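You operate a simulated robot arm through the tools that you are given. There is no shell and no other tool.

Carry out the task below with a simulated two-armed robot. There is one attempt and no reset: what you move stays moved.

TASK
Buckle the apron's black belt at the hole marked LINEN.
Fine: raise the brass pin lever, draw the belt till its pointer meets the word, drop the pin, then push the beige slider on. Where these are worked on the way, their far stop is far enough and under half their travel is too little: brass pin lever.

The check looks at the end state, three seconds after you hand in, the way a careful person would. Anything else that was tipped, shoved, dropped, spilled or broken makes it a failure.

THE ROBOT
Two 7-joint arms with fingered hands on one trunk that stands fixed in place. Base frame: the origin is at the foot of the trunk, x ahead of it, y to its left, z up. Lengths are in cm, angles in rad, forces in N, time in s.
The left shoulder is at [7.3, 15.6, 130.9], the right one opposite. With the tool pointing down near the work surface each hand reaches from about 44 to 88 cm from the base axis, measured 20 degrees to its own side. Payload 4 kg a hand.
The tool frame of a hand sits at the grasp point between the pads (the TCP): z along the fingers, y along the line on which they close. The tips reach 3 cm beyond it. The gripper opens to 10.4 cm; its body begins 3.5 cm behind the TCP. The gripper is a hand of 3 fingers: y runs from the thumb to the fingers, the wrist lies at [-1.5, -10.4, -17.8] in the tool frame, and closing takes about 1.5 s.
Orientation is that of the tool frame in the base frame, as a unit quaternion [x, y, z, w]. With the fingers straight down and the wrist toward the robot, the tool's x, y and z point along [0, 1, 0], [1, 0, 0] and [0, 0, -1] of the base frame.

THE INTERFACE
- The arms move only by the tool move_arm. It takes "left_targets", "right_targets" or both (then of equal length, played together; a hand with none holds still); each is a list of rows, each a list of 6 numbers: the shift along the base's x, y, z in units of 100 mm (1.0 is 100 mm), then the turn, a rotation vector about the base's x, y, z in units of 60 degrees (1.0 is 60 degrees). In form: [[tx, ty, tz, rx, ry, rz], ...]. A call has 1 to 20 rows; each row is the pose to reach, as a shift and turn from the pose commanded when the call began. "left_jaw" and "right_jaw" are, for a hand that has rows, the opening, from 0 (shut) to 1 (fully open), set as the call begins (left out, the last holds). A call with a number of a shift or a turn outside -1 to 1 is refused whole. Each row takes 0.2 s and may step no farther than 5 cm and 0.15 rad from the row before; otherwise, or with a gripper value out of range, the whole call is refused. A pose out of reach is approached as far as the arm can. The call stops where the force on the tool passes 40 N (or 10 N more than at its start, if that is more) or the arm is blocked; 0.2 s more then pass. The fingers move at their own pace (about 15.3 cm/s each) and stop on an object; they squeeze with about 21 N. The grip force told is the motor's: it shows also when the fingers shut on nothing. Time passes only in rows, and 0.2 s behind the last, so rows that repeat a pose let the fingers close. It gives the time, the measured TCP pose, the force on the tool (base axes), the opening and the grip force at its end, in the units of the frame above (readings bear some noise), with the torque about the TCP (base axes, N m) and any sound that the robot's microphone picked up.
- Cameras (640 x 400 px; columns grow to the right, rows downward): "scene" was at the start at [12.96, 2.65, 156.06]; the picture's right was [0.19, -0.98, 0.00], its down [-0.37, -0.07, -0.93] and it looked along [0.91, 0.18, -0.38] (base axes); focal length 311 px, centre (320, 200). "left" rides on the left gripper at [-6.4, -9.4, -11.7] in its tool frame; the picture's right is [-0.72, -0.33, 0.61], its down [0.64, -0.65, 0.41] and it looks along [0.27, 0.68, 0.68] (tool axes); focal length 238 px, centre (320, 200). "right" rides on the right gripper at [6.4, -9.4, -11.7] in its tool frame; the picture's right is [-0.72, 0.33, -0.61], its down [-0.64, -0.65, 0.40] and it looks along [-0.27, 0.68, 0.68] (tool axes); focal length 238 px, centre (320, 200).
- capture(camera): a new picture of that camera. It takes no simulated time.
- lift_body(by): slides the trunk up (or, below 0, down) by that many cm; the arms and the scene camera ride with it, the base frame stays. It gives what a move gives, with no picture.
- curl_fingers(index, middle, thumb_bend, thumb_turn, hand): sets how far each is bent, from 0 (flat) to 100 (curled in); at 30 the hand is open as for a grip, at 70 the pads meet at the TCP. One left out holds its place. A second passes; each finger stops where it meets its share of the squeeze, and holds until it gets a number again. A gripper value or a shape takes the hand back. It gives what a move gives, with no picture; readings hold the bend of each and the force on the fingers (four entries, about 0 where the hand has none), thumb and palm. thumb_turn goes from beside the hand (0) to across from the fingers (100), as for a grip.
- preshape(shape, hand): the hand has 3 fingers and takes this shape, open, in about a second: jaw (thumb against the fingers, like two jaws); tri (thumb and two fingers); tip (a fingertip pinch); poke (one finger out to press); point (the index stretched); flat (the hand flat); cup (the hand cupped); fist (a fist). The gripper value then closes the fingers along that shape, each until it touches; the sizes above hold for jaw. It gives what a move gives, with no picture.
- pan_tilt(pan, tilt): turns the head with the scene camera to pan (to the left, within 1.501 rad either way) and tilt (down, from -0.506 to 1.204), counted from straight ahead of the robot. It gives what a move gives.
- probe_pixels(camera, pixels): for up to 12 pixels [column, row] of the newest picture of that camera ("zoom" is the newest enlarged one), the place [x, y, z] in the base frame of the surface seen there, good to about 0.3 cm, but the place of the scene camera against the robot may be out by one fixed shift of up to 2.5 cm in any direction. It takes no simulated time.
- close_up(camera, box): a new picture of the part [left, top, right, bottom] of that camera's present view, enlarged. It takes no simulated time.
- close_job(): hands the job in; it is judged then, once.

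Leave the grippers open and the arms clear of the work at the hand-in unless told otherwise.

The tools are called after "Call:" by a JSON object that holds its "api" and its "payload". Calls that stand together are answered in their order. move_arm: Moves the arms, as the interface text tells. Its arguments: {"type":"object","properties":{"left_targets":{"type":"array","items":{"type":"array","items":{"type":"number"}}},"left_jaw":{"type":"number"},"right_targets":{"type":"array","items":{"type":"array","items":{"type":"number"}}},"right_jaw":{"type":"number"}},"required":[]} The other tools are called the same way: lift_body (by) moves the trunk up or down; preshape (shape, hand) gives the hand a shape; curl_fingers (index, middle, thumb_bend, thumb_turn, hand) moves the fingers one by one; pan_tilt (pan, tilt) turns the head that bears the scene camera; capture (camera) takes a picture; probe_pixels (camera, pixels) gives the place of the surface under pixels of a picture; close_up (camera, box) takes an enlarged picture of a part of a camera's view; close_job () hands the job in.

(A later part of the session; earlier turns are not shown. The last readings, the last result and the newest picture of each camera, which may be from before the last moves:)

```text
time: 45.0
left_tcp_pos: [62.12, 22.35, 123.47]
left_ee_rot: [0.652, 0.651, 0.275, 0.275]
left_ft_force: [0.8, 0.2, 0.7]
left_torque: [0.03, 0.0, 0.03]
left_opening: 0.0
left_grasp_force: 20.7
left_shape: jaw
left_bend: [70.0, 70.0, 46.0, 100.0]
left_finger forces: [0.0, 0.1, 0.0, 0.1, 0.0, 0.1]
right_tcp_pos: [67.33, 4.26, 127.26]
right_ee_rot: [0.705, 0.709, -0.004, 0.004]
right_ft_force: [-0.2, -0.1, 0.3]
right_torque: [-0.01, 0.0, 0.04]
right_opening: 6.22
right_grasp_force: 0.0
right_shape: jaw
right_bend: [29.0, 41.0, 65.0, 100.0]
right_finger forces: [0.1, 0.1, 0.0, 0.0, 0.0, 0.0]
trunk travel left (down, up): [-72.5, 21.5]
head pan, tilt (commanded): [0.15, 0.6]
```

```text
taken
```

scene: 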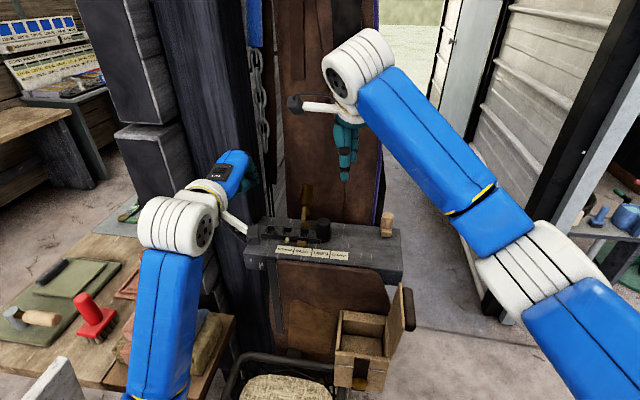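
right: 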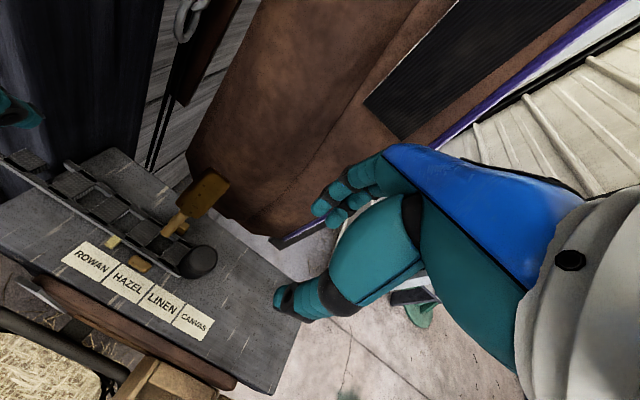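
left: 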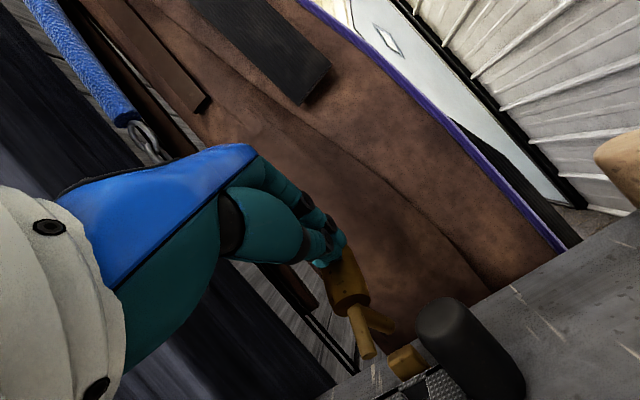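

The left hand is too near the right hand's camera path, so I'll move the left one farther left and back. At the same time the right goes over the black knob (y +4.4) and down to z≈117.

Call:
{"api": "move_arm", "payload": {"left_targets": [[-0.3, 0.2, 0.0, 0, 0, 0], [-0.6, 0.4, 0.1, 0, 0, 0], [-0.8, 0.6, 0.2, 0, 0.1, 0], [-0.8, 0.8, 0.2, 0, 0.2, 0], [-0.8, 0.9, 0.2, 0, 0.3, 0]], "right_targets": [[0, 0.0, 0.0, 0, 0, 0], [0, 0.2, -0.1, 0, 0, 0], [0, 0.44, -0.4, 0, 0, 0], [0, 0.44, -0.7, 0, 0, 0], [0, 0.44, -1.0, 0, 0, 0]]}}

Call:
{"api": "capture", "payload": {"camera": "right"}}

Call:
{"api": "close_up", "payload": {"camera": "scene", "box": [230, 160, 430, 290]}}

```text
time: 46.1
left_tcp_pos: [54.2, 31.48, 125.49]
left_ee_rot: [0.686, 0.686, 0.169, 0.171]
left_ft_force: [-0.8, 0.5, -0.2]
left_torque: [-0.01, -0.03, -0.04]
left_opening: 0.0
left_grasp_force: 20.7
left_shape: jaw
left_bend: [70.0, 70.0, 46.0, 100.0]
left_finger forces: [0.1, 0.0, 0.0, 0.0, 0.1, 0.0]
right_tcp_pos: [67.25, 8.72, 117.29]
right_ee_rot: [0.705, 0.709, -0.003, 0.003]
right_ft_force: [0.4, 0.0, 0.2]
right_torque: [0.01, -0.01, -0.01]
right_opening: 6.22
right_grasp_force: 0.2
right_shape: jaw
right_bend: [29.0, 41.0, 65.0, 100.0]
right_finger forces: [0.0, 0.1, 0.1, 0.0, 0.0, 0.0]
trunk travel left (down, up): [-72.5, 21.5]
head pan, tilt (commanded): [0.15, 0.6]
```

```text
taken
```

right: 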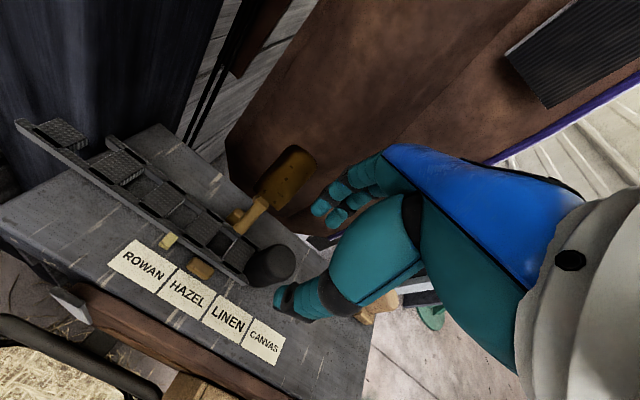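

```text
3.08 times, centred on (330, 225) of scene
```

zoom: 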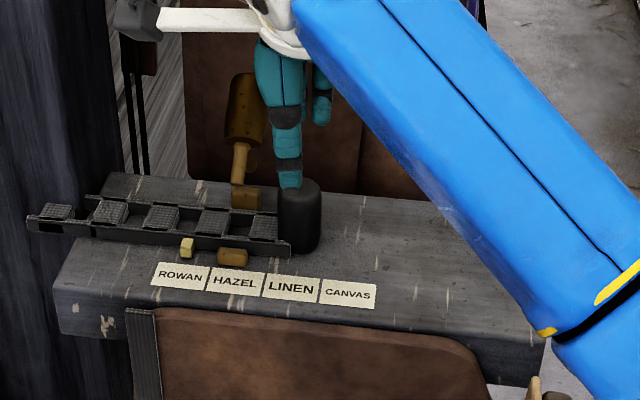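

I'll probe the finger tips, brass knob and black knob in the right picture to check clearance before descending.

Call:
{"api": "probe_pixels", "payload": {"camera": "right", "pixels": [[320, 207], [333, 220], [312, 160], [295, 175], [270, 190], [235, 230], [270, 258], [290, 262], [282, 295], [295, 300], [340, 190], [250, 275]]}}

```text
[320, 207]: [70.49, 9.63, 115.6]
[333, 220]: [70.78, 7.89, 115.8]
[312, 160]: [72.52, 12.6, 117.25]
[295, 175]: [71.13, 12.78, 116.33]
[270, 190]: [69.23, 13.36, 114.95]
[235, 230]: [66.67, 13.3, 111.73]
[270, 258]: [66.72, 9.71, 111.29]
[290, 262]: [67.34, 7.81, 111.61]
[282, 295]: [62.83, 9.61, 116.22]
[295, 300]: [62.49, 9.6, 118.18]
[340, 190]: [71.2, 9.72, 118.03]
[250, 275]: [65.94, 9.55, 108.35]
```

Clear: fingers at y≤10.4, brass knob from y≈11.8. I'll descend 5.9 cm beside the black knob.

Call:
{"api": "move_arm", "payload": {"right_targets": [[0, 0, -0.2, 0, 0, 0], [0, 0, -0.4, 0, 0, 0], [0, 0, -0.59, 0, 0, 0], [0, 0, -0.59, 0, 0, 0]]}}

Call:
{"api": "close_up", "payload": {"camera": "right", "box": [180, 130, 380, 330]}}

Call:
{"api": "close_up", "payload": {"camera": "scene", "box": [230, 160, 430, 290]}}

```text
time: 47.1
left_tcp_pos: [54.06, 31.6, 125.49]
left_ee_rot: [0.687, 0.686, 0.168, 0.172]
left_ft_force: [0.7, -1.3, 0.5]
left_torque: [0.03, -0.05, 0.02]
left_opening: 0.02
left_grasp_force: 21.3
left_shape: jaw
left_bend: [70.0, 70.0, 46.0, 100.0]
left_finger forces: [0.0, 0.0, 0.0, 0.0, 0.0, 0.1]
right_tcp_pos: [67.17, 8.83, 111.35]
right_ee_rot: [0.705, 0.709, -0.004, 0.004]
right_ft_force: [0.0, -0.4, 0.2]
right_torque: [0.03, 0.01, 0.06]
right_opening: 6.23
right_grasp_force: 0.0
right_shape: jaw
right_bend: [29.0, 41.0, 65.0, 100.0]
right_finger forces: [0.0, 0.0, 0.1, 0.0, 0.1, 0.1]
trunk travel left (down, up): [-72.5, 21.5]
head pan, tilt (commanded): [0.15, 0.6]
```

```text
2.00 times, centred on (280, 230) of right
```

zoom: 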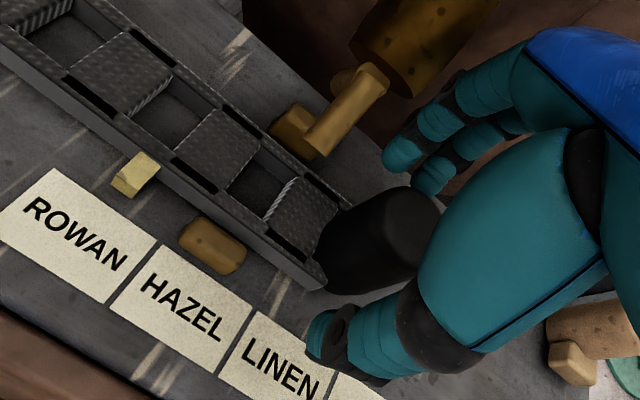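

```text
3.08 times, centred on (330, 225) of scene
```

zoom: 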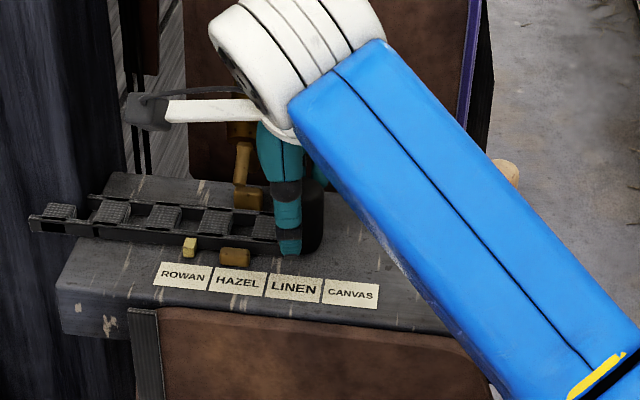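

The thumb and fingers straddle the black knob. I'll close on it.

Call:
{"api": "move_arm", "payload": {"right_targets": [[0, 0, 0, 0, 0, 0], [0, 0, 0, 0, 0, 0], [0, 0, 0, 0, 0, 0], [0, 0, 0, 0, 0, 0], [0, 0, 0, 0, 0, 0], [0, 0, 0, 0, 0, 0]], "right_jaw": 0.1}}

Call:
{"api": "close_up", "payload": {"camera": "right", "box": [180, 130, 380, 330]}}

```text
time: 48.5
left_tcp_pos: [54.07, 31.63, 125.36]
left_ee_rot: [0.687, 0.686, 0.168, 0.172]
left_ft_force: [0.1, -0.2, -0.4]
left_torque: [-0.01, 0.0, -0.01]
left_opening: 0.01
left_grasp_force: 21.4
left_shape: jaw
left_bend: [70.0, 70.0, 46.0, 100.0]
left_finger forces: [0.1, 0.1, 0.0, 0.1, 0.0, 0.0]
right_tcp_pos: [67.17, 8.88, 111.49]
right_ee_rot: [0.705, 0.709, -0.004, 0.004]
right_ft_force: [-1.5, 0.7, -1.9]
right_torque: [-0.01, 0.02, 0.02]
right_opening: 2.07
right_grasp_force: 21.5
right_shape: jaw
right_bend: [73.0, 58.0, 73.0, 100.0]
right_finger forces: [11.7, 7.4, 0.0, 0.0, 19.9, 0.1]
trunk travel left (down, up): [-72.5, 21.5]
head pan, tilt (commanded): [0.15, 0.6]
```

```text
2.00 times, centred on (280, 230) of right
```

zoom: 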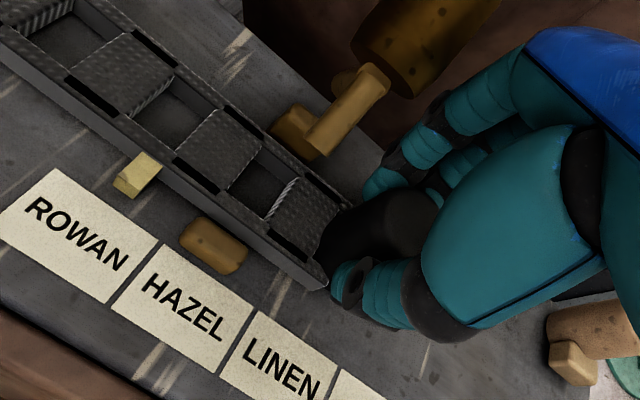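

Firm grip (21 N). I'll measure pointer and words in the same picture before pulling.

Call:
{"api": "probe_pixels", "payload": {"camera": "zoom", "pixels": [[125, 180], [137, 172], [150, 163], [25, 205], [55, 170], [130, 302], [158, 245], [235, 362], [253, 310], [213, 245], [280, 365], [118, 305]]}}

```text
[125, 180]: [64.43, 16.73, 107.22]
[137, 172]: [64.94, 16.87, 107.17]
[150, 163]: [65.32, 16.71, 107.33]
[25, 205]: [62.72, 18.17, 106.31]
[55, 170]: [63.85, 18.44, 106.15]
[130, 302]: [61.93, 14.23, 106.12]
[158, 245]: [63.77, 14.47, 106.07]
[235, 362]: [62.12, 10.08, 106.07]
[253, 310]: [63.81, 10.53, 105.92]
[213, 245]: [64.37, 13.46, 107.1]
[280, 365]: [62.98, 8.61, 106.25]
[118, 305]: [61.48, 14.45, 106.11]
```

ROWAN is centred at y≈16.45, LINEN at y≈8.4, and the pointer is at ≈16.7, so the belt needs about 8.0–8.2 cm in -y. I'll draw it 8.0 cm slowly, then check.

Call:
{"api": "move_arm", "payload": {"right_targets": [[0, -0.05, 0, 0, 0, 0], [0, -0.1, 0, 0, 0, 0], [0, -0.15, 0, 0, 0, 0], [0, -0.2, 0, 0, 0, 0], [0, -0.25, 0, 0, 0, 0], [0, -0.3, 0, 0, 0, 0], [0, -0.35, 0, 0, 0, 0], [0, -0.4, 0, 0, 0, 0]]}}

Call:
{"api": "close_up", "payload": {"camera": "right", "box": [100, 80, 380, 330]}}

```text
time: 50.4
left_tcp_pos: [54.1, 31.6, 125.45]
left_ee_rot: [0.686, 0.686, 0.169, 0.172]
left_ft_force: [0.0, -0.2, 0.6]
left_torque: [0.02, 0.01, -0.01]
left_opening: 0.01
left_grasp_force: 21.6
left_shape: jaw
left_bend: [70.0, 70.0, 46.0, 100.0]
left_finger forces: [0.0, 0.0, 0.0, 0.0, 0.0, 0.0]
right_tcp_pos: [67.15, 4.96, 111.4]
right_ee_rot: [0.705, 0.709, -0.005, 0.005]
right_ft_force: [-3.1, 4.0, -1.1]
right_torque: [0.1, 0.05, 0.02]
right_opening: 2.08
right_grasp_force: 21.2
right_shape: jaw
right_bend: [73.0, 58.0, 73.0, 100.0]
right_finger forces: [12.6, 6.7, 0.0, 0.0, 21.4, 0.0]
trunk travel left (down, up): [-72.5, 21.5]
head pan, tilt (commanded): [0.15, 0.6]
```

```text
1.60 times, centred on (240, 205) of right
```

zoom: 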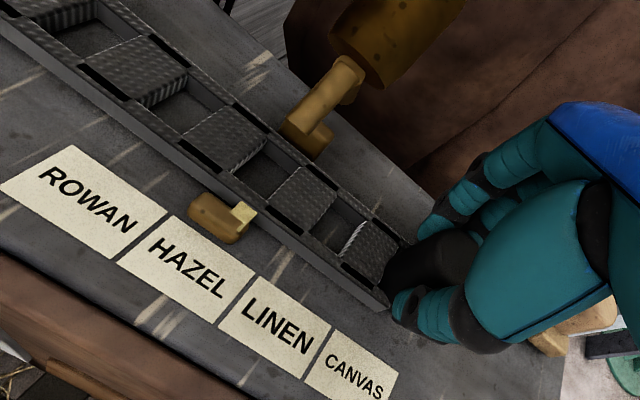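

The belt moves smoothly, the yellow tab is indeed the pointer, and it's now at HAZEL. I'll draw the other 4 cm.

Call:
{"api": "move_arm", "payload": {"right_targets": [[0, -0.05, 0, 0, 0, 0], [0, -0.1, 0, 0, 0, 0], [0, -0.15, 0, 0, 0, 0], [0, -0.2, 0, 0, 0, 0], [0, -0.25, 0, 0, 0, 0], [0, -0.3, 0, 0, 0, 0], [0, -0.35, 0, 0, 0, 0], [0, -0.4, 0, 0, 0, 0], [0, -0.4, 0, 0, 0, 0]]}}

Call:
{"api": "close_up", "payload": {"camera": "right", "box": [100, 80, 380, 330]}}

Call:
{"api": "close_up", "payload": {"camera": "scene", "box": [230, 160, 430, 290]}}

Call:
{"api": "capture", "payload": {"camera": "left"}}

```text
time: 52.4
left_tcp_pos: [54.16, 31.83, 125.42]
left_ee_rot: [0.687, 0.685, 0.168, 0.172]
left_ft_force: [-0.2, 0.8, 0.1]
left_torque: [0.0, 0.01, -0.02]
left_opening: 0.0
left_grasp_force: 21.1
left_shape: jaw
left_bend: [70.0, 70.0, 46.0, 100.0]
left_finger forces: [0.1, 0.0, 0.1, 0.0, 0.0, 0.0]
right_tcp_pos: [67.14, 0.88, 111.59]
right_ee_rot: [0.705, 0.709, -0.004, 0.004]
right_ft_force: [-1.3, 2.7, 1.4]
right_torque: [0.12, 0.04, 0.03]
right_opening: 2.11
right_grasp_force: 20.9
right_shape: jaw
right_bend: [73.0, 58.0, 73.0, 100.0]
right_finger forces: [12.8, 7.3, 0.0, 0.1, 20.9, 0.1]
trunk travel left (down, up): [-72.5, 21.5]
head pan, tilt (commanded): [0.15, 0.6]
```

```text
1.60 times, centred on (240, 205) of right
```

zoom: 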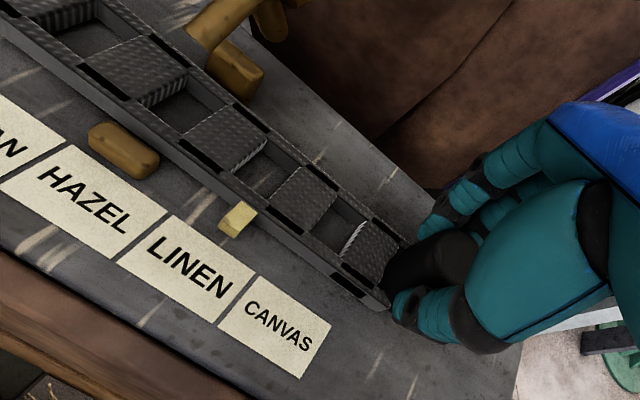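

```text
3.08 times, centred on (330, 225) of scene
```

zoom: 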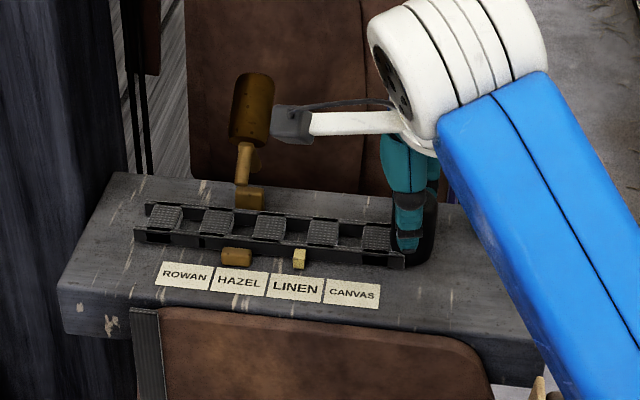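

```text
taken
```

left: 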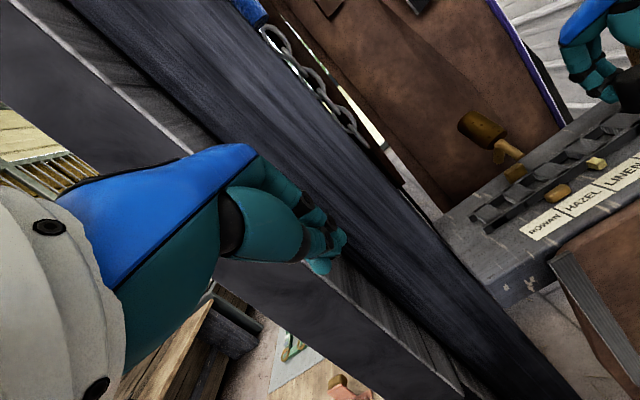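

The pointer now sits at LINEN. I'll measure it in the right camera.

Call:
{"api": "close_up", "payload": {"camera": "right", "box": [140, 140, 260, 220]}}

```text
5.00 times, centred on (200, 180) of right
```

zoom: 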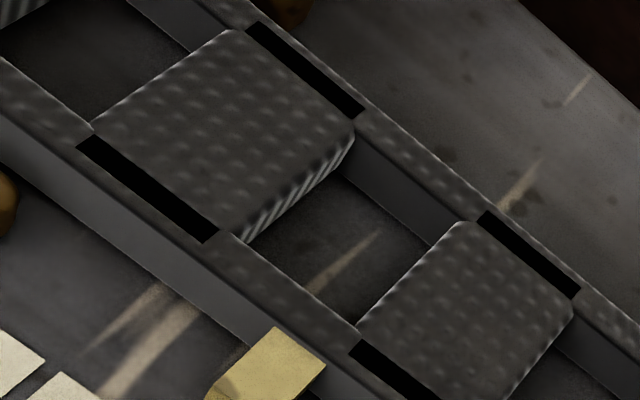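

Call:
{"api": "close_up", "payload": {"camera": "right", "box": [130, 160, 250, 240]}}

Call:
{"api": "probe_pixels", "payload": {"camera": "zoom", "pixels": [[255, 280], [290, 235], [320, 265], [275, 310], [290, 270], [100, 270], [380, 400], [160, 225], [115, 260], [395, 390]]}}

```text
5.00 times, centred on (190, 200) of right
```

zoom: 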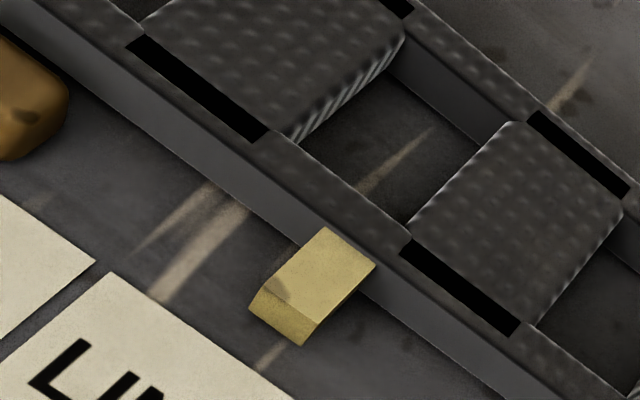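

```text
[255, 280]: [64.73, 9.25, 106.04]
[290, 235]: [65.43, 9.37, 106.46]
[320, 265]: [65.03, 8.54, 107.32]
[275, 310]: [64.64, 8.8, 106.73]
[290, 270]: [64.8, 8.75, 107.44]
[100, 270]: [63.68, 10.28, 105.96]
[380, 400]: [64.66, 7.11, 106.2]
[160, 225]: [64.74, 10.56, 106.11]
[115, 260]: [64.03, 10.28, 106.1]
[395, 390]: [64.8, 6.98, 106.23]
```

Call:
{"api": "close_up", "payload": {"camera": "scene", "box": [275, 230, 365, 275]}}

```text
7.11 times, centred on (320, 252) of scene
```

zoom: 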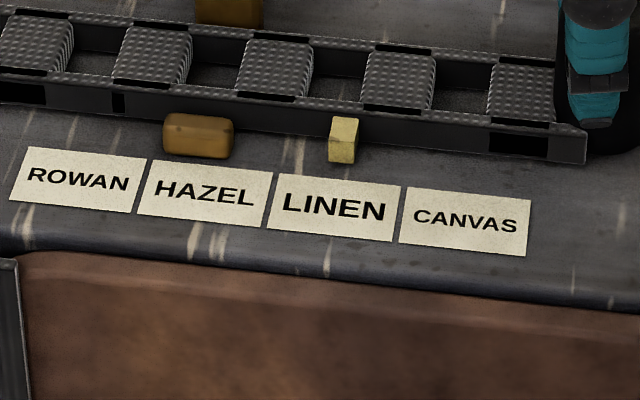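

The pointer lines up with the middle of LINEN (within about 1 mm). I'll release the black knob, let the fingers open, then raise the right hand straight up.

Call:
{"api": "move_arm", "payload": {"right_targets": [[0, 0, 0, 0, 0, 0], [0, 0, 0, 0, 0, 0], [0, 0, 0, 0, 0, 0], [0, 0, 0, 0, 0, 0], [0, 0, 0.1, 0, 0, 0], [0, 0, 0.3, 0, 0, 0], [0, 0, 0.6, 0, 0, 0], [0, 0, 0.9, 0, 0, 0]], "right_jaw": 0.6}}

Call:
{"api": "close_up", "payload": {"camera": "scene", "box": [230, 160, 430, 290]}}

Call:
{"api": "capture", "payload": {"camera": "right"}}

```text
time: 54.1
left_tcp_pos: [54.07, 31.64, 125.35]
left_ee_rot: [0.687, 0.686, 0.168, 0.171]
left_ft_force: [-0.6, 0.0, 0.2]
left_torque: [0.03, -0.03, 0.04]
left_opening: 0.0
left_grasp_force: 21.2
left_shape: jaw
left_bend: [70.0, 70.0, 46.0, 100.0]
left_finger forces: [0.0, 0.1, 0.1, 0.0, 0.0, 0.0]
right_tcp_pos: [67.29, 1.09, 120.37]
right_ee_rot: [0.705, 0.71, -0.004, 0.004]
right_ft_force: [0.0, 0.4, 0.0]
right_torque: [-0.01, 0.02, 0.03]
right_opening: 6.19
right_grasp_force: 0.0
right_shape: jaw
right_bend: [29.0, 41.0, 65.0, 100.0]
right_finger forces: [0.0, 0.1, 0.0, 0.0, 0.0, 0.0]
trunk travel left (down, up): [-72.5, 21.5]
head pan, tilt (commanded): [0.15, 0.6]
```

```text
3.08 times, centred on (330, 225) of scene
```

zoom: 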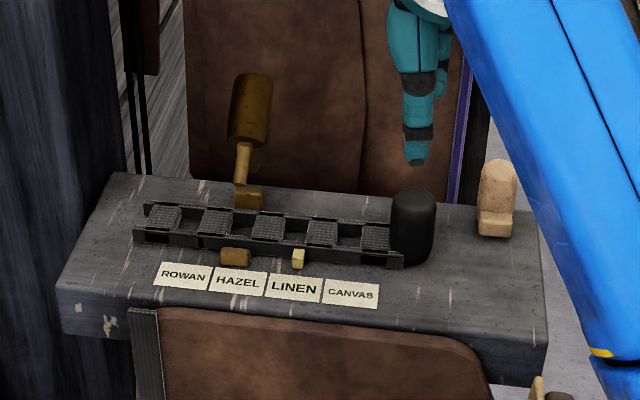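

```text
taken
```

right: 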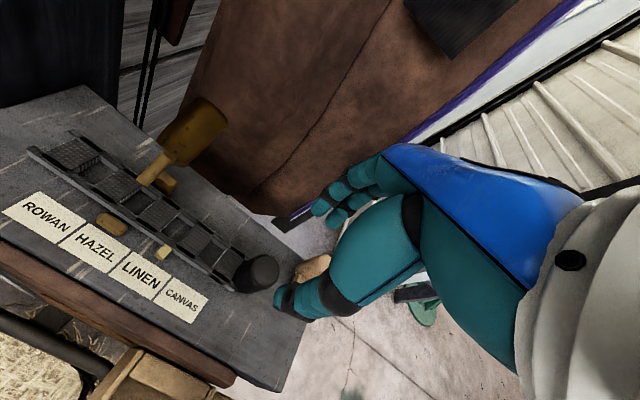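

The belt stays at LINEN. I'll move the right hand off to the right. Meanwhile the left hand opens, turns fingers-down and heads over the lever, to hook behind its knob and pull it forward.

Call:
{"api": "move_arm", "payload": {"right_targets": [[0, -0.3, 0.3, 0, 0, 0], [-0.1, -0.6, 0.4, 0, 0, 0], [-0.2, -1.0, 0.5, 0, 0, 0], [-0.4, -1.0, 0.6, 0, 0, 0], [-0.6, -1.0, 0.7, 0, 0, 0]], "left_targets": [[0, -0.2, 0.05, 0, 0.09, 0], [0, -0.4, 0.1, 0, 0.18, 0], [0, -0.6, 0.1, 0, 0.27, 0], [0, -0.8, 0.15, 0, 0.36, 0], [0, -1.0, 0.2, 0, 0.46, 0]], "left_jaw": 1.0}}

Call:
{"api": "move_arm", "payload": {"right_targets": [[0, -0.3, 0, 0, 0, 0], [0, -0.6, 0, 0, 0, 0], [0, -0.6, 0, 0, 0, 0], [0, -0.6, 0, 0, 0, 0]], "left_targets": [[0.25, -0.2, 0.0, 0, 0, 0], [0.5, -0.4, 0.0, 0, 0, 0], [0.75, -0.65, 0.0, 0, 0, 0], [1.0, -0.85, 0.0, 0, 0, 0]]}}

Call:
{"api": "capture", "payload": {"camera": "scene"}}

Call:
{"api": "capture", "payload": {"camera": "left"}}

```text
time: 55.4
left_tcp_pos: [53.95, 21.57, 127.49]
left_ee_rot: [0.707, 0.707, 0.001, 0.003]
left_ft_force: [-0.9, -0.6, 0.2]
left_torque: [-0.02, 0.01, -0.02]
left_opening: 10.37
left_grasp_force: 0.1
left_shape: jaw
left_bend: [30.0, 30.0, 30.0, 98.0]
left_finger forces: [0.0, 0.0, 0.0, 0.0, 0.0, 0.1]
right_tcp_pos: [61.19, -9.12, 127.62]
right_ee_rot: [0.705, 0.709, -0.004, 0.004]
right_ft_force: [-0.1, -0.1, -0.4]
right_torque: [0.0, 0.02, 0.02]
right_opening: 6.23
right_grasp_force: 0.0
right_shape: jaw
right_bend: [29.0, 41.0, 65.0, 100.0]
right_finger forces: [0.0, 0.0, 0.0, 0.0, 0.1, 0.0]
trunk travel left (down, up): [-72.5, 21.5]
head pan, tilt (commanded): [0.15, 0.6]
```

```text
time: 56.4
left_tcp_pos: [64.23, 12.87, 127.52]
left_ee_rot: [0.707, 0.707, 0.0, 0.003]
left_ft_force: [-0.8, 0.1, -0.3]
left_torque: [0.0, -0.03, -0.01]
left_opening: 10.38
left_grasp_force: 0.1
left_shape: jaw
left_bend: [30.0, 30.0, 30.0, 98.0]
left_finger forces: [0.0, 0.1, 0.1, 0.0, 0.0, 0.0]
right_tcp_pos: [61.36, -15.22, 127.44]
right_ee_rot: [0.705, 0.709, -0.006, 0.003]
right_ft_force: [1.4, 0.1, 0.1]
right_torque: [0.03, 0.03, 0.0]
right_opening: 6.19
right_grasp_force: 0.1
right_shape: jaw
right_bend: [29.0, 41.0, 65.0, 100.0]
right_finger forces: [0.0, 0.0, 0.1, 0.1, 0.0, 0.0]
trunk travel left (down, up): [-72.5, 21.5]
head pan, tilt (commanded): [0.15, 0.6]
```

```text
taken
```

scene: 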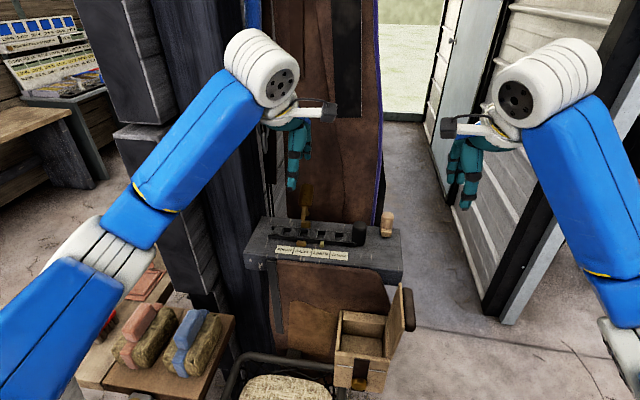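

```text
taken
```

left: 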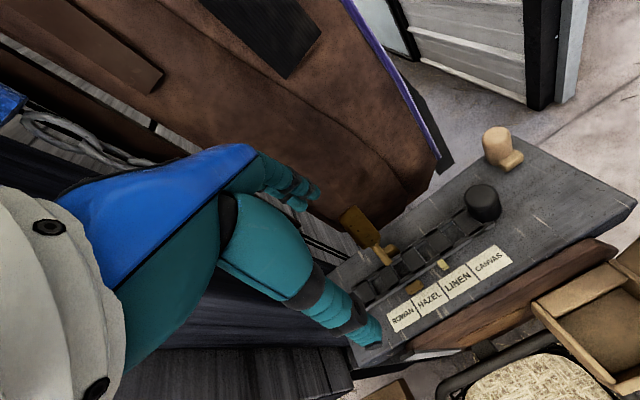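

The left hand is at (64.2,12.9,127.5). I'll probe the raised brass knob and the finger positions in the left picture.

Call:
{"api": "probe_pixels", "payload": {"camera": "left", "pixels": [[345, 212], [350, 222], [360, 235], [372, 228], [355, 212], [375, 245], [385, 260], [300, 205], [312, 192], [375, 335], [415, 190]]}}

Call:
{"api": "close_up", "payload": {"camera": "left", "box": [250, 150, 450, 350]}}

```text
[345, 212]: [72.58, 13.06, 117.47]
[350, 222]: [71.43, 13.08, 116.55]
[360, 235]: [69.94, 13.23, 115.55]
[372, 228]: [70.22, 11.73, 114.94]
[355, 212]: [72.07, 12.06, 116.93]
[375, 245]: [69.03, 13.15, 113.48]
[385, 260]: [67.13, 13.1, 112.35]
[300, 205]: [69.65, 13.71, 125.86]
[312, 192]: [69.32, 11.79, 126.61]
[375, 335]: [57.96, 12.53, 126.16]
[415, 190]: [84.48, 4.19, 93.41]
```

```text
2.00 times, centred on (350, 250) of left
```

zoom: 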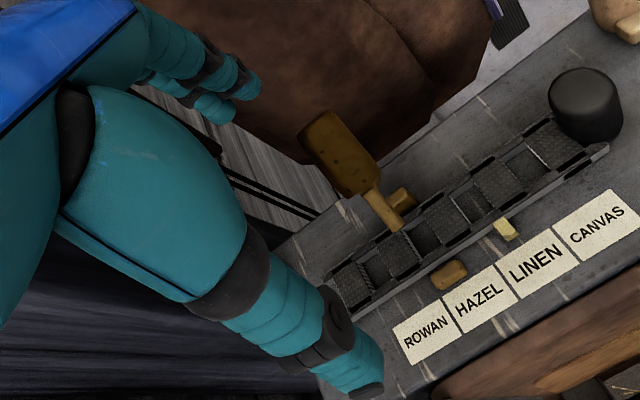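

Fingertips sit ≈5.2 cm ahead of the TCP, and the knob's far end is at x≈74.3. I'll go forward 6.3 cm at height, then descend so the fingers drop behind the knob.

Call:
{"api": "move_arm", "payload": {"left_targets": [[0.2, 0, 0, 0, 0, 0], [0.4, 0.02, 0, 0, 0, 0], [0.63, 0.02, 0, 0, 0, 0], [0.63, 0.02, -0.25, 0, 0, 0], [0.63, 0.02, -0.5, 0, 0, 0], [0.63, 0.02, -0.7, 0, 0, 0], [0.63, 0.02, -0.7, 0, 0, 0]]}}

Call:
{"api": "capture", "payload": {"camera": "left"}}

Call:
{"api": "close_up", "payload": {"camera": "right", "box": [0, 0, 270, 200]}}

Call:
{"api": "close_up", "payload": {"camera": "scene", "box": [230, 130, 430, 290]}}

```text
time: 58.0
left_tcp_pos: [70.33, 13.03, 120.41]
left_ee_rot: [0.708, 0.706, 0.001, 0.003]
left_ft_force: [-0.5, 0.0, -0.8]
left_torque: [-0.02, -0.01, -0.02]
left_opening: 10.36
left_grasp_force: 0.0
left_shape: jaw
left_bend: [30.0, 30.0, 30.0, 98.0]
left_finger forces: [0.1, 0.0, 0.1, 0.0, 0.1, 0.1]
right_tcp_pos: [61.26, -15.16, 127.5]
right_ee_rot: [0.706, 0.709, -0.004, 0.004]
right_ft_force: [-0.5, 1.2, -0.1]
right_torque: [-0.01, -0.03, 0.01]
right_opening: 6.21
right_grasp_force: 0.1
right_shape: jaw
right_bend: [29.0, 41.0, 65.0, 100.0]
right_finger forces: [0.0, 0.0, 0.0, 0.0, 0.0, 0.1]
trunk travel left (down, up): [-72.5, 21.5]
head pan, tilt (commanded): [0.15, 0.6]
```

```text
taken
```

left: 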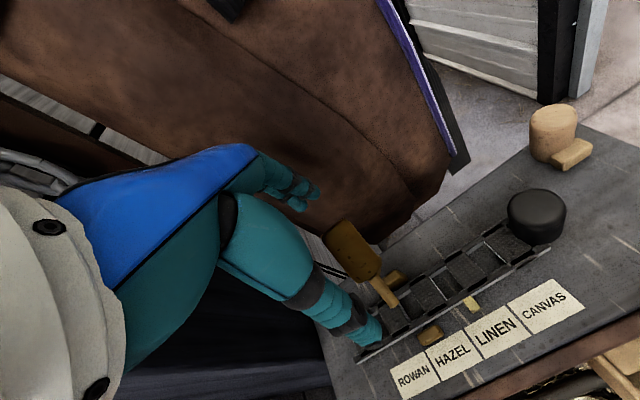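

```text
2.00 times, centred on (135, 100) of right
```

zoom: 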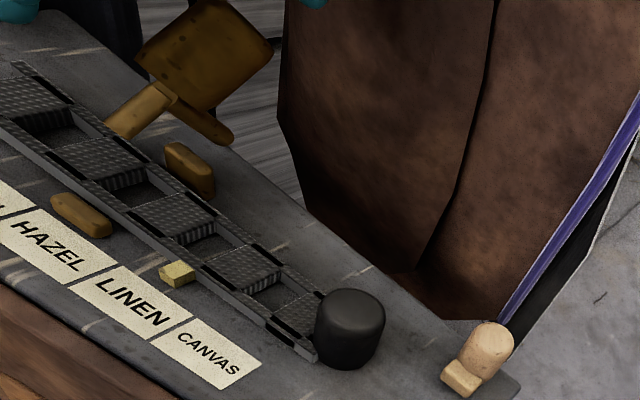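

```text
2.50 times, centred on (330, 210) of scene
```

zoom: 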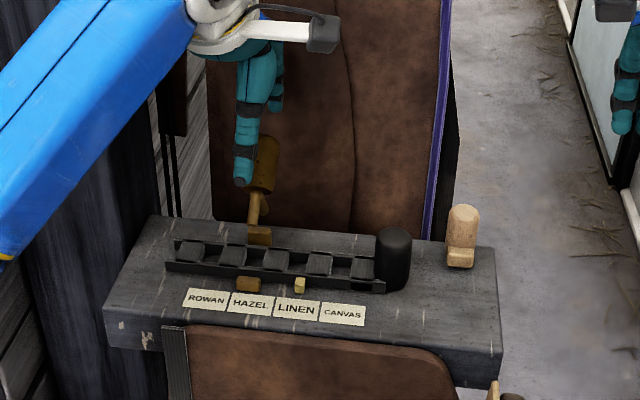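

The fingers are behind the knob and the thumb in front. I'll descend another 3.6 cm.

Call:
{"api": "move_arm", "payload": {"left_targets": [[0.0, 0, -0.12, 0, 0, 0], [0.0, 0, -0.24, 0, 0, 0], [0.0, 0, -0.36, 0, 0, 0], [0.0, 0, -0.36, 0, 0, 0]]}}

Call:
{"api": "close_up", "payload": {"camera": "left", "box": [240, 130, 440, 360]}}

Call:
{"api": "capture", "payload": {"camera": "right"}}

```text
time: 59.0
left_tcp_pos: [70.45, 13.13, 116.85]
left_ee_rot: [0.707, 0.707, 0.001, 0.003]
left_ft_force: [0.2, -0.1, 0.4]
left_torque: [0.0, 0.03, 0.0]
left_opening: 10.38
left_grasp_force: 0.2
left_shape: jaw
left_bend: [30.0, 30.0, 30.0, 98.0]
left_finger forces: [0.0, 0.0, 0.0, 0.0, 0.0, 0.0]
right_tcp_pos: [61.17, -15.17, 127.51]
right_ee_rot: [0.705, 0.709, -0.004, 0.004]
right_ft_force: [0.1, 0.2, 0.6]
right_torque: [0.0, -0.02, 0.0]
right_opening: 6.18
right_grasp_force: 0.0
right_shape: jaw
right_bend: [29.0, 41.0, 65.0, 100.0]
right_finger forces: [0.1, 0.0, 0.0, 0.0, 0.0, 0.1]
trunk travel left (down, up): [-72.5, 21.5]
head pan, tilt (commanded): [0.15, 0.6]
```

```text
1.74 times, centred on (340, 245) of left
```

zoom: 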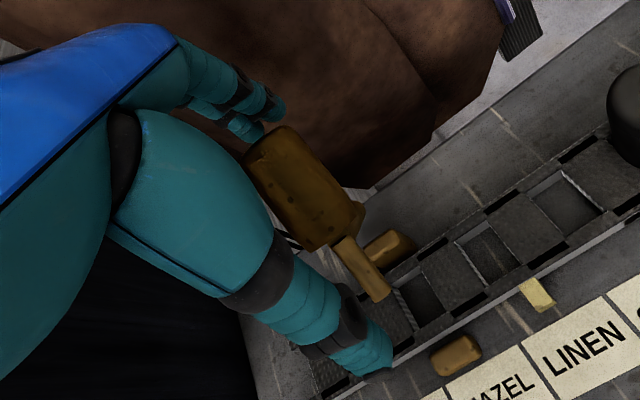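

```text
taken
```

right: 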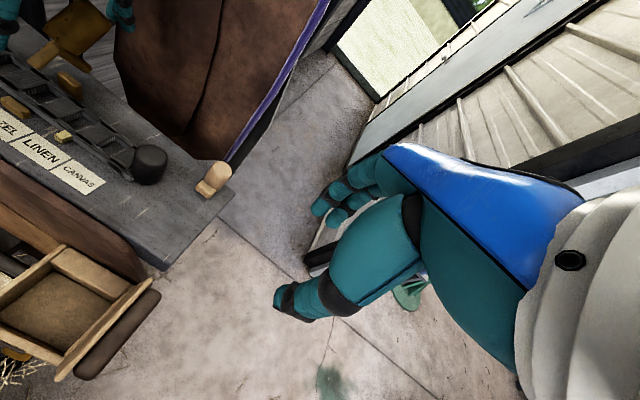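

The fingers are behind the knob. I'll pull forward (-x) steadily, sinking slightly so the fingers stay behind it as it comes upright.

Call:
{"api": "move_arm", "payload": {"left_targets": [[-0.1, 0, -0.02, 0, 0, 0], [-0.2, 0, -0.05, 0, 0, 0], [-0.3, 0, -0.08, 0, 0, 0], [-0.4, 0, -0.11, 0, 0, 0], [-0.5, 0, -0.14, 0, 0, 0]]}}

Call:
{"api": "close_up", "payload": {"camera": "left", "box": [240, 130, 440, 360]}}

Call:
{"api": "close_up", "payload": {"camera": "right", "box": [0, 0, 200, 200]}}

```text
time: 60.1
left_tcp_pos: [65.48, 13.28, 115.35]
left_ee_rot: [0.707, 0.707, -0.001, 0.002]
left_ft_force: [0.5, 0.3, 0.1]
left_torque: [0.05, 0.04, -0.02]
left_opening: 10.4
left_grasp_force: 0.0
left_shape: jaw
left_bend: [30.0, 30.0, 30.0, 98.0]
left_finger forces: [0.5, 0.1, 0.0, 0.1, 0.1, 0.0]
right_tcp_pos: [61.39, -15.26, 127.5]
right_ee_rot: [0.705, 0.709, -0.005, 0.004]
right_ft_force: [0.6, 0.5, -1.0]
right_torque: [0.0, 0.02, -0.01]
right_opening: 6.22
right_grasp_force: 0.1
right_shape: jaw
right_bend: [29.0, 41.0, 65.0, 100.0]
right_finger forces: [0.0, 0.1, 0.0, 0.1, 0.0, 0.1]
trunk travel left (down, up): [-72.5, 21.5]
head pan, tilt (commanded): [0.15, 0.6]
```

```text
1.74 times, centred on (340, 245) of left
```

zoom: 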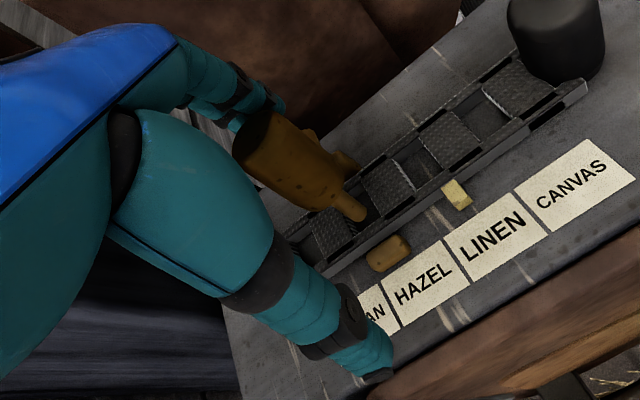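

```text
2.00 times, centred on (100, 100) of right
```

zoom: 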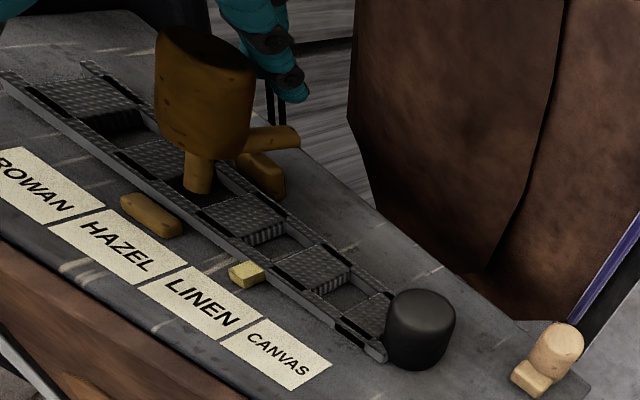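

The lever is nearly upright and the pin is entering a hole. I'll pull the last 2 cm.

Call:
{"api": "move_arm", "payload": {"left_targets": [[-0.05, 0, -0.02, 0, 0, 0], [-0.1, 0, -0.04, 0, 0, 0], [-0.15, 0, -0.05, 0, 0, 0], [-0.2, 0, -0.05, 0, 0, 0], [-0.24, 0, -0.05, 0, 0, 0]]}}

Call:
{"api": "close_up", "payload": {"camera": "left", "box": [240, 130, 440, 360]}}

Call:
{"api": "close_up", "payload": {"camera": "right", "box": [0, 0, 160, 160]}}

```text
time: 61.4
left_tcp_pos: [63.43, 13.09, 114.93]
left_ee_rot: [0.707, 0.707, 0.0, 0.003]
left_ft_force: [10.3, -0.1, 0.7]
left_torque: [-0.01, 0.0, 0.07]
left_opening: 10.39
left_grasp_force: 0.0
left_shape: jaw
left_bend: [26.0, 30.0, 30.0, 98.0]
left_finger forces: [9.6, 0.1, 0.1, 0.0, 0.0, 0.0]
right_tcp_pos: [61.45, -15.27, 127.18]
right_ee_rot: [0.706, 0.708, -0.005, 0.003]
right_ft_force: [0.5, -0.8, 0.9]
right_torque: [-0.03, 0.02, -0.02]
right_opening: 6.19
right_grasp_force: 0.0
right_shape: jaw
right_bend: [29.0, 41.0, 65.0, 100.0]
right_finger forces: [0.0, 0.0, 0.0, 0.1, 0.0, 0.0]
trunk travel left (down, up): [-72.5, 21.5]
head pan, tilt (commanded): [0.15, 0.6]
```

```text
1.74 times, centred on (340, 245) of left
```

zoom: 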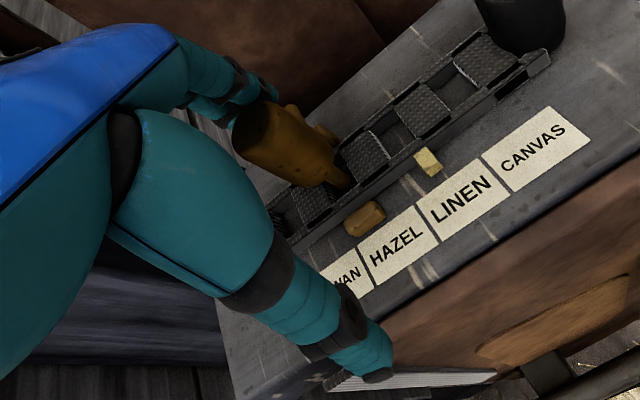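

```text
2.50 times, centred on (80, 80) of right
```

zoom: 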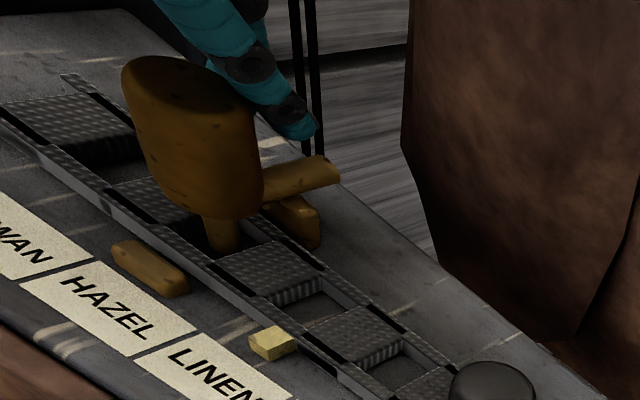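

10 N now, with the rod looking level. I'll pull a touch more to be sure the pin is seated.

Call:
{"api": "move_arm", "payload": {"left_targets": [[-0.04, 0, 0, 0, 0, 0], [-0.08, 0, 0, 0, 0, 0], [-0.08, 0, 0, 0, 0, 0]]}}

Call:
{"api": "close_up", "payload": {"camera": "right", "box": [20, 10, 120, 80]}}

Call:
{"api": "probe_pixels", "payload": {"camera": "zoom", "pixels": [[300, 300], [330, 335], [280, 400], [400, 320], [470, 370]]}}

```text
time: 62.1
left_tcp_pos: [62.65, 13.23, 114.62]
left_ee_rot: [0.707, 0.708, -0.001, 0.003]
left_ft_force: [21.9, -1.0, 0.9]
left_torque: [-0.03, -0.12, 0.15]
left_opening: 10.38
left_grasp_force: 0.1
left_shape: jaw
left_bend: [22.0, 29.0, 30.0, 98.0]
left_finger forces: [18.1, 1.4, 0.1, 0.0, 0.0, 0.0]
right_tcp_pos: [61.71, -15.22, 127.21]
right_ee_rot: [0.705, 0.709, -0.006, 0.003]
right_ft_force: [-1.0, -0.8, 0.2]
right_torque: [0.02, 0.0, -0.02]
right_opening: 6.21
right_grasp_force: 0.0
right_shape: jaw
right_bend: [29.0, 41.0, 65.0, 100.0]
right_finger forces: [0.0, 0.1, 0.0, 0.0, 0.0, 0.0]
trunk travel left (down, up): [-72.5, 21.5]
head pan, tilt (commanded): [0.15, 0.6]
```

```text
5.71 times, centred on (70, 45) of right
```

zoom: 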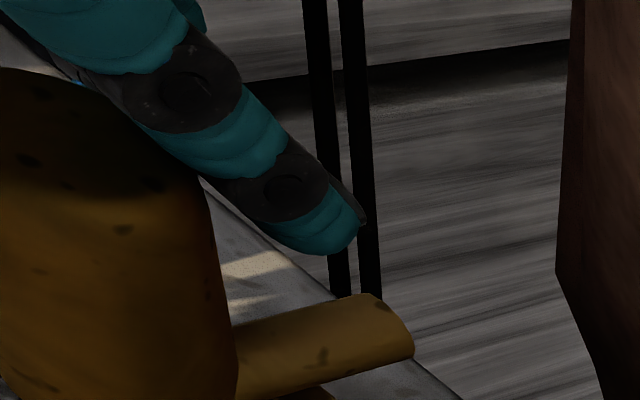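

```text
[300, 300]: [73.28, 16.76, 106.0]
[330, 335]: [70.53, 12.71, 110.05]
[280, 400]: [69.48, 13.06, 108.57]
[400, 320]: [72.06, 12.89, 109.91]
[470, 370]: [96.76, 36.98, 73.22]
```

22 N, with the rod level at z≈110 as at the start, so the pin is fully down. I'll ease the left hand off (+x), rise clear and retreat.

Call:
{"api": "move_arm", "payload": {"left_targets": [[0.1, 0, 0, 0, 0, 0], [0.25, 0, 0.05, 0, 0, 0], [0.3, 0, 0.35, 0, 0, 0], [0.3, 0, 0.7, 0, 0, 0], [0.2, 0.2, 1.0, 0, 0, 0], [-0.1, 0.4, 1.0, 0, 0, 0], [-0.4, 0.6, 1.0, 0, 0, 0], [-0.8, 0.8, 1.0, 0, 0, 0], [-1.0, 1.0, 1.0, 0, 0, 0]]}}

Call:
{"api": "close_up", "payload": {"camera": "scene", "box": [230, 160, 430, 290]}}

Call:
{"api": "close_up", "payload": {"camera": "right", "box": [0, 0, 160, 160]}}

Call:
{"api": "capture", "payload": {"camera": "left"}}

```text
time: 64.2
left_tcp_pos: [51.99, 23.32, 125.13]
left_ee_rot: [0.708, 0.707, 0.001, 0.003]
left_ft_force: [0.3, 0.2, -0.4]
left_torque: [0.01, -0.03, 0.01]
left_opening: 10.38
left_grasp_force: 0.1
left_shape: jaw
left_bend: [30.0, 30.0, 30.0, 98.0]
left_finger forces: [0.1, 0.1, 0.1, 0.1, 0.0, 0.0]
right_tcp_pos: [61.09, -15.02, 127.47]
right_ee_rot: [0.705, 0.709, -0.004, 0.005]
right_ft_force: [-0.3, -0.5, 0.9]
right_torque: [0.02, -0.01, -0.01]
right_opening: 6.2
right_grasp_force: 0.1
right_shape: jaw
right_bend: [29.0, 41.0, 65.0, 100.0]
right_finger forces: [0.0, 0.1, 0.1, 0.1, 0.1, 0.1]
trunk travel left (down, up): [-72.5, 21.5]
head pan, tilt (commanded): [0.15, 0.6]
```

```text
3.08 times, centred on (330, 225) of scene
```

zoom: 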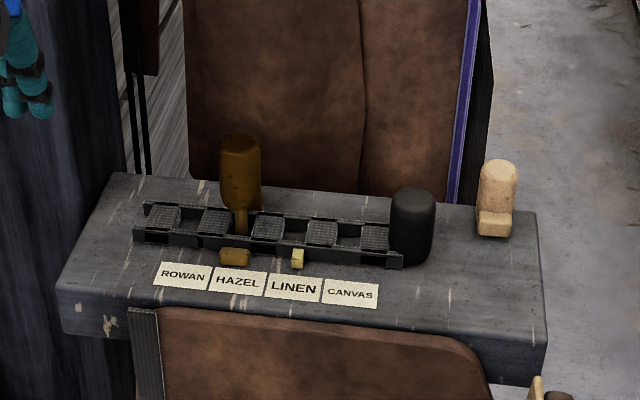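

```text
2.50 times, centred on (80, 80) of right
```

zoom: 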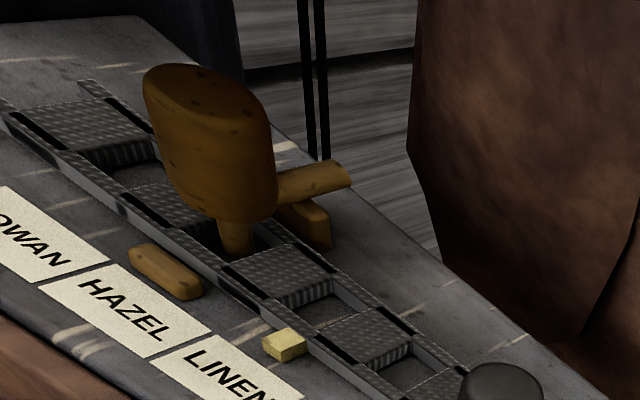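

```text
taken
```

left: 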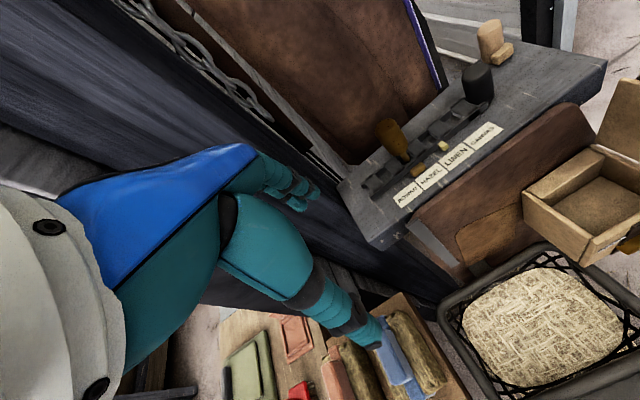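

The pin is seated and the pointer is at LINEN. The slider is next. I'll look at it closely to find its travel direction.

Call:
{"api": "close_up", "payload": {"camera": "right", "box": [120, 120, 260, 220]}}

Call:
{"api": "close_up", "payload": {"camera": "scene", "box": [350, 195, 420, 260]}}

Call:
{"api": "close_up", "payload": {"camera": "left", "box": [440, 0, 600, 120]}}

```text
4.00 times, centred on (190, 170) of right
```

zoom: 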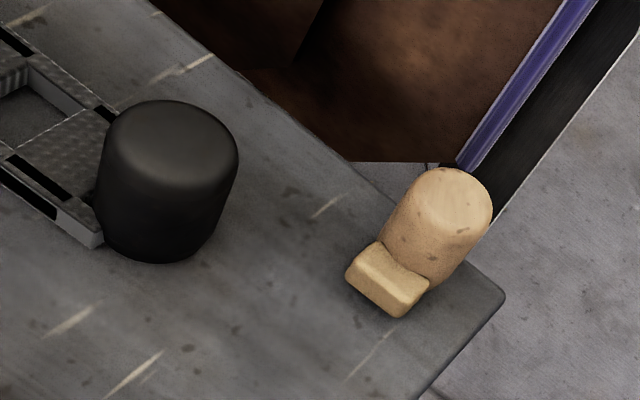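

```text
6.15 times, centred on (385, 228) of scene
```

zoom: 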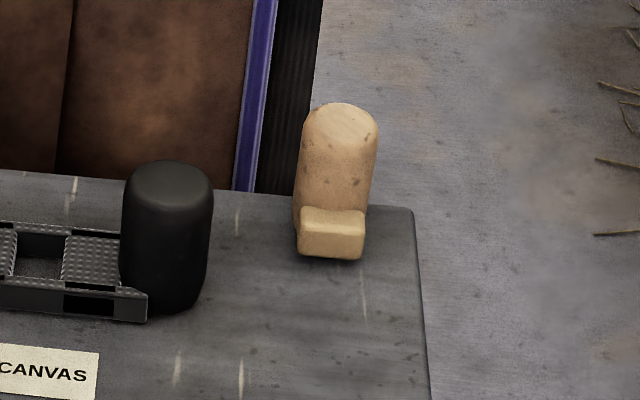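

```text
3.33 times, centred on (520, 60) of left
```

zoom: 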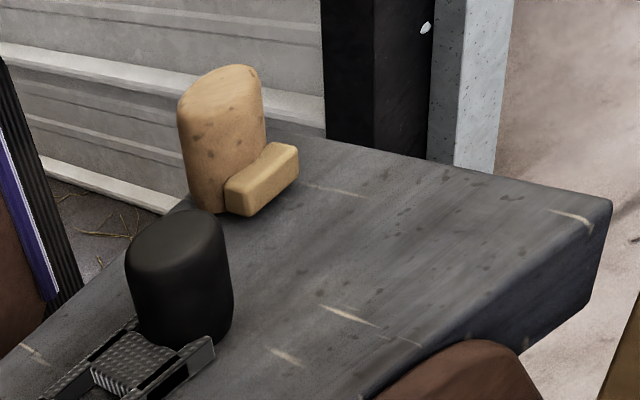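

I'll probe the slider and shelf edges in this left-camera zoom.

Call:
{"api": "probe_pixels", "payload": {"camera": "zoom", "pixels": [[225, 85], [185, 120], [258, 110], [215, 150], [230, 190], [262, 150], [270, 175], [290, 155], [250, 205], [200, 200], [170, 218], [320, 140]]}}

Call:
{"api": "close_up", "payload": {"camera": "right", "box": [120, 120, 260, 220]}}

Call:
{"api": "probe_pixels", "payload": {"camera": "zoom", "pixels": [[445, 185], [400, 225], [485, 210], [420, 265], [350, 265], [385, 310], [420, 285], [390, 270], [360, 200], [500, 300], [450, 340], [430, 240]]}}

```text
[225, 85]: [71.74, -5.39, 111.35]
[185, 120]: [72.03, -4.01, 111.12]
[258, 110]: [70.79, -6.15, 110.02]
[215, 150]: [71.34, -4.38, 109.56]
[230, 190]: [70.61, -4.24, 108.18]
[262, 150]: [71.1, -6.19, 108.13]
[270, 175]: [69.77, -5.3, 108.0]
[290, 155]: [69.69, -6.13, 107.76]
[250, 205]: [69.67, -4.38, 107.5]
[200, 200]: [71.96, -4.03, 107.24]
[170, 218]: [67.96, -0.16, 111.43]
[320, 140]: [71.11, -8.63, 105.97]
```

```text
4.00 times, centred on (190, 170) of right
```

zoom: 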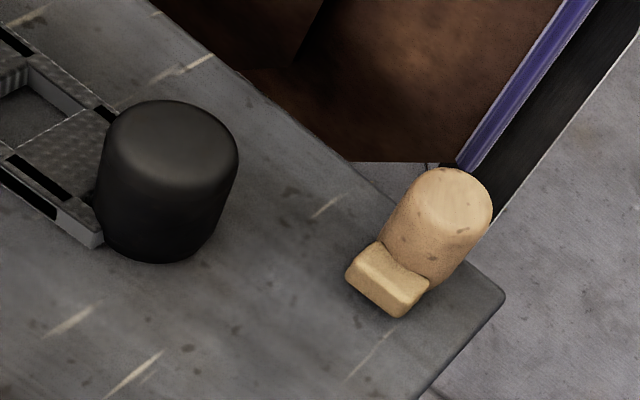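

```text
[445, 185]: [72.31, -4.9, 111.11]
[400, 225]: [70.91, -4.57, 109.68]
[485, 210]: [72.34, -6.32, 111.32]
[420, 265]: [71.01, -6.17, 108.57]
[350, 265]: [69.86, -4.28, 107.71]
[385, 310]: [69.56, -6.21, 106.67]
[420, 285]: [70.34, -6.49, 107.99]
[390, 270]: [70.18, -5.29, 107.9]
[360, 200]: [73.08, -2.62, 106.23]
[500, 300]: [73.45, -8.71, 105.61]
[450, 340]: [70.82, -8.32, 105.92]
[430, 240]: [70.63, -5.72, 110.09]
```

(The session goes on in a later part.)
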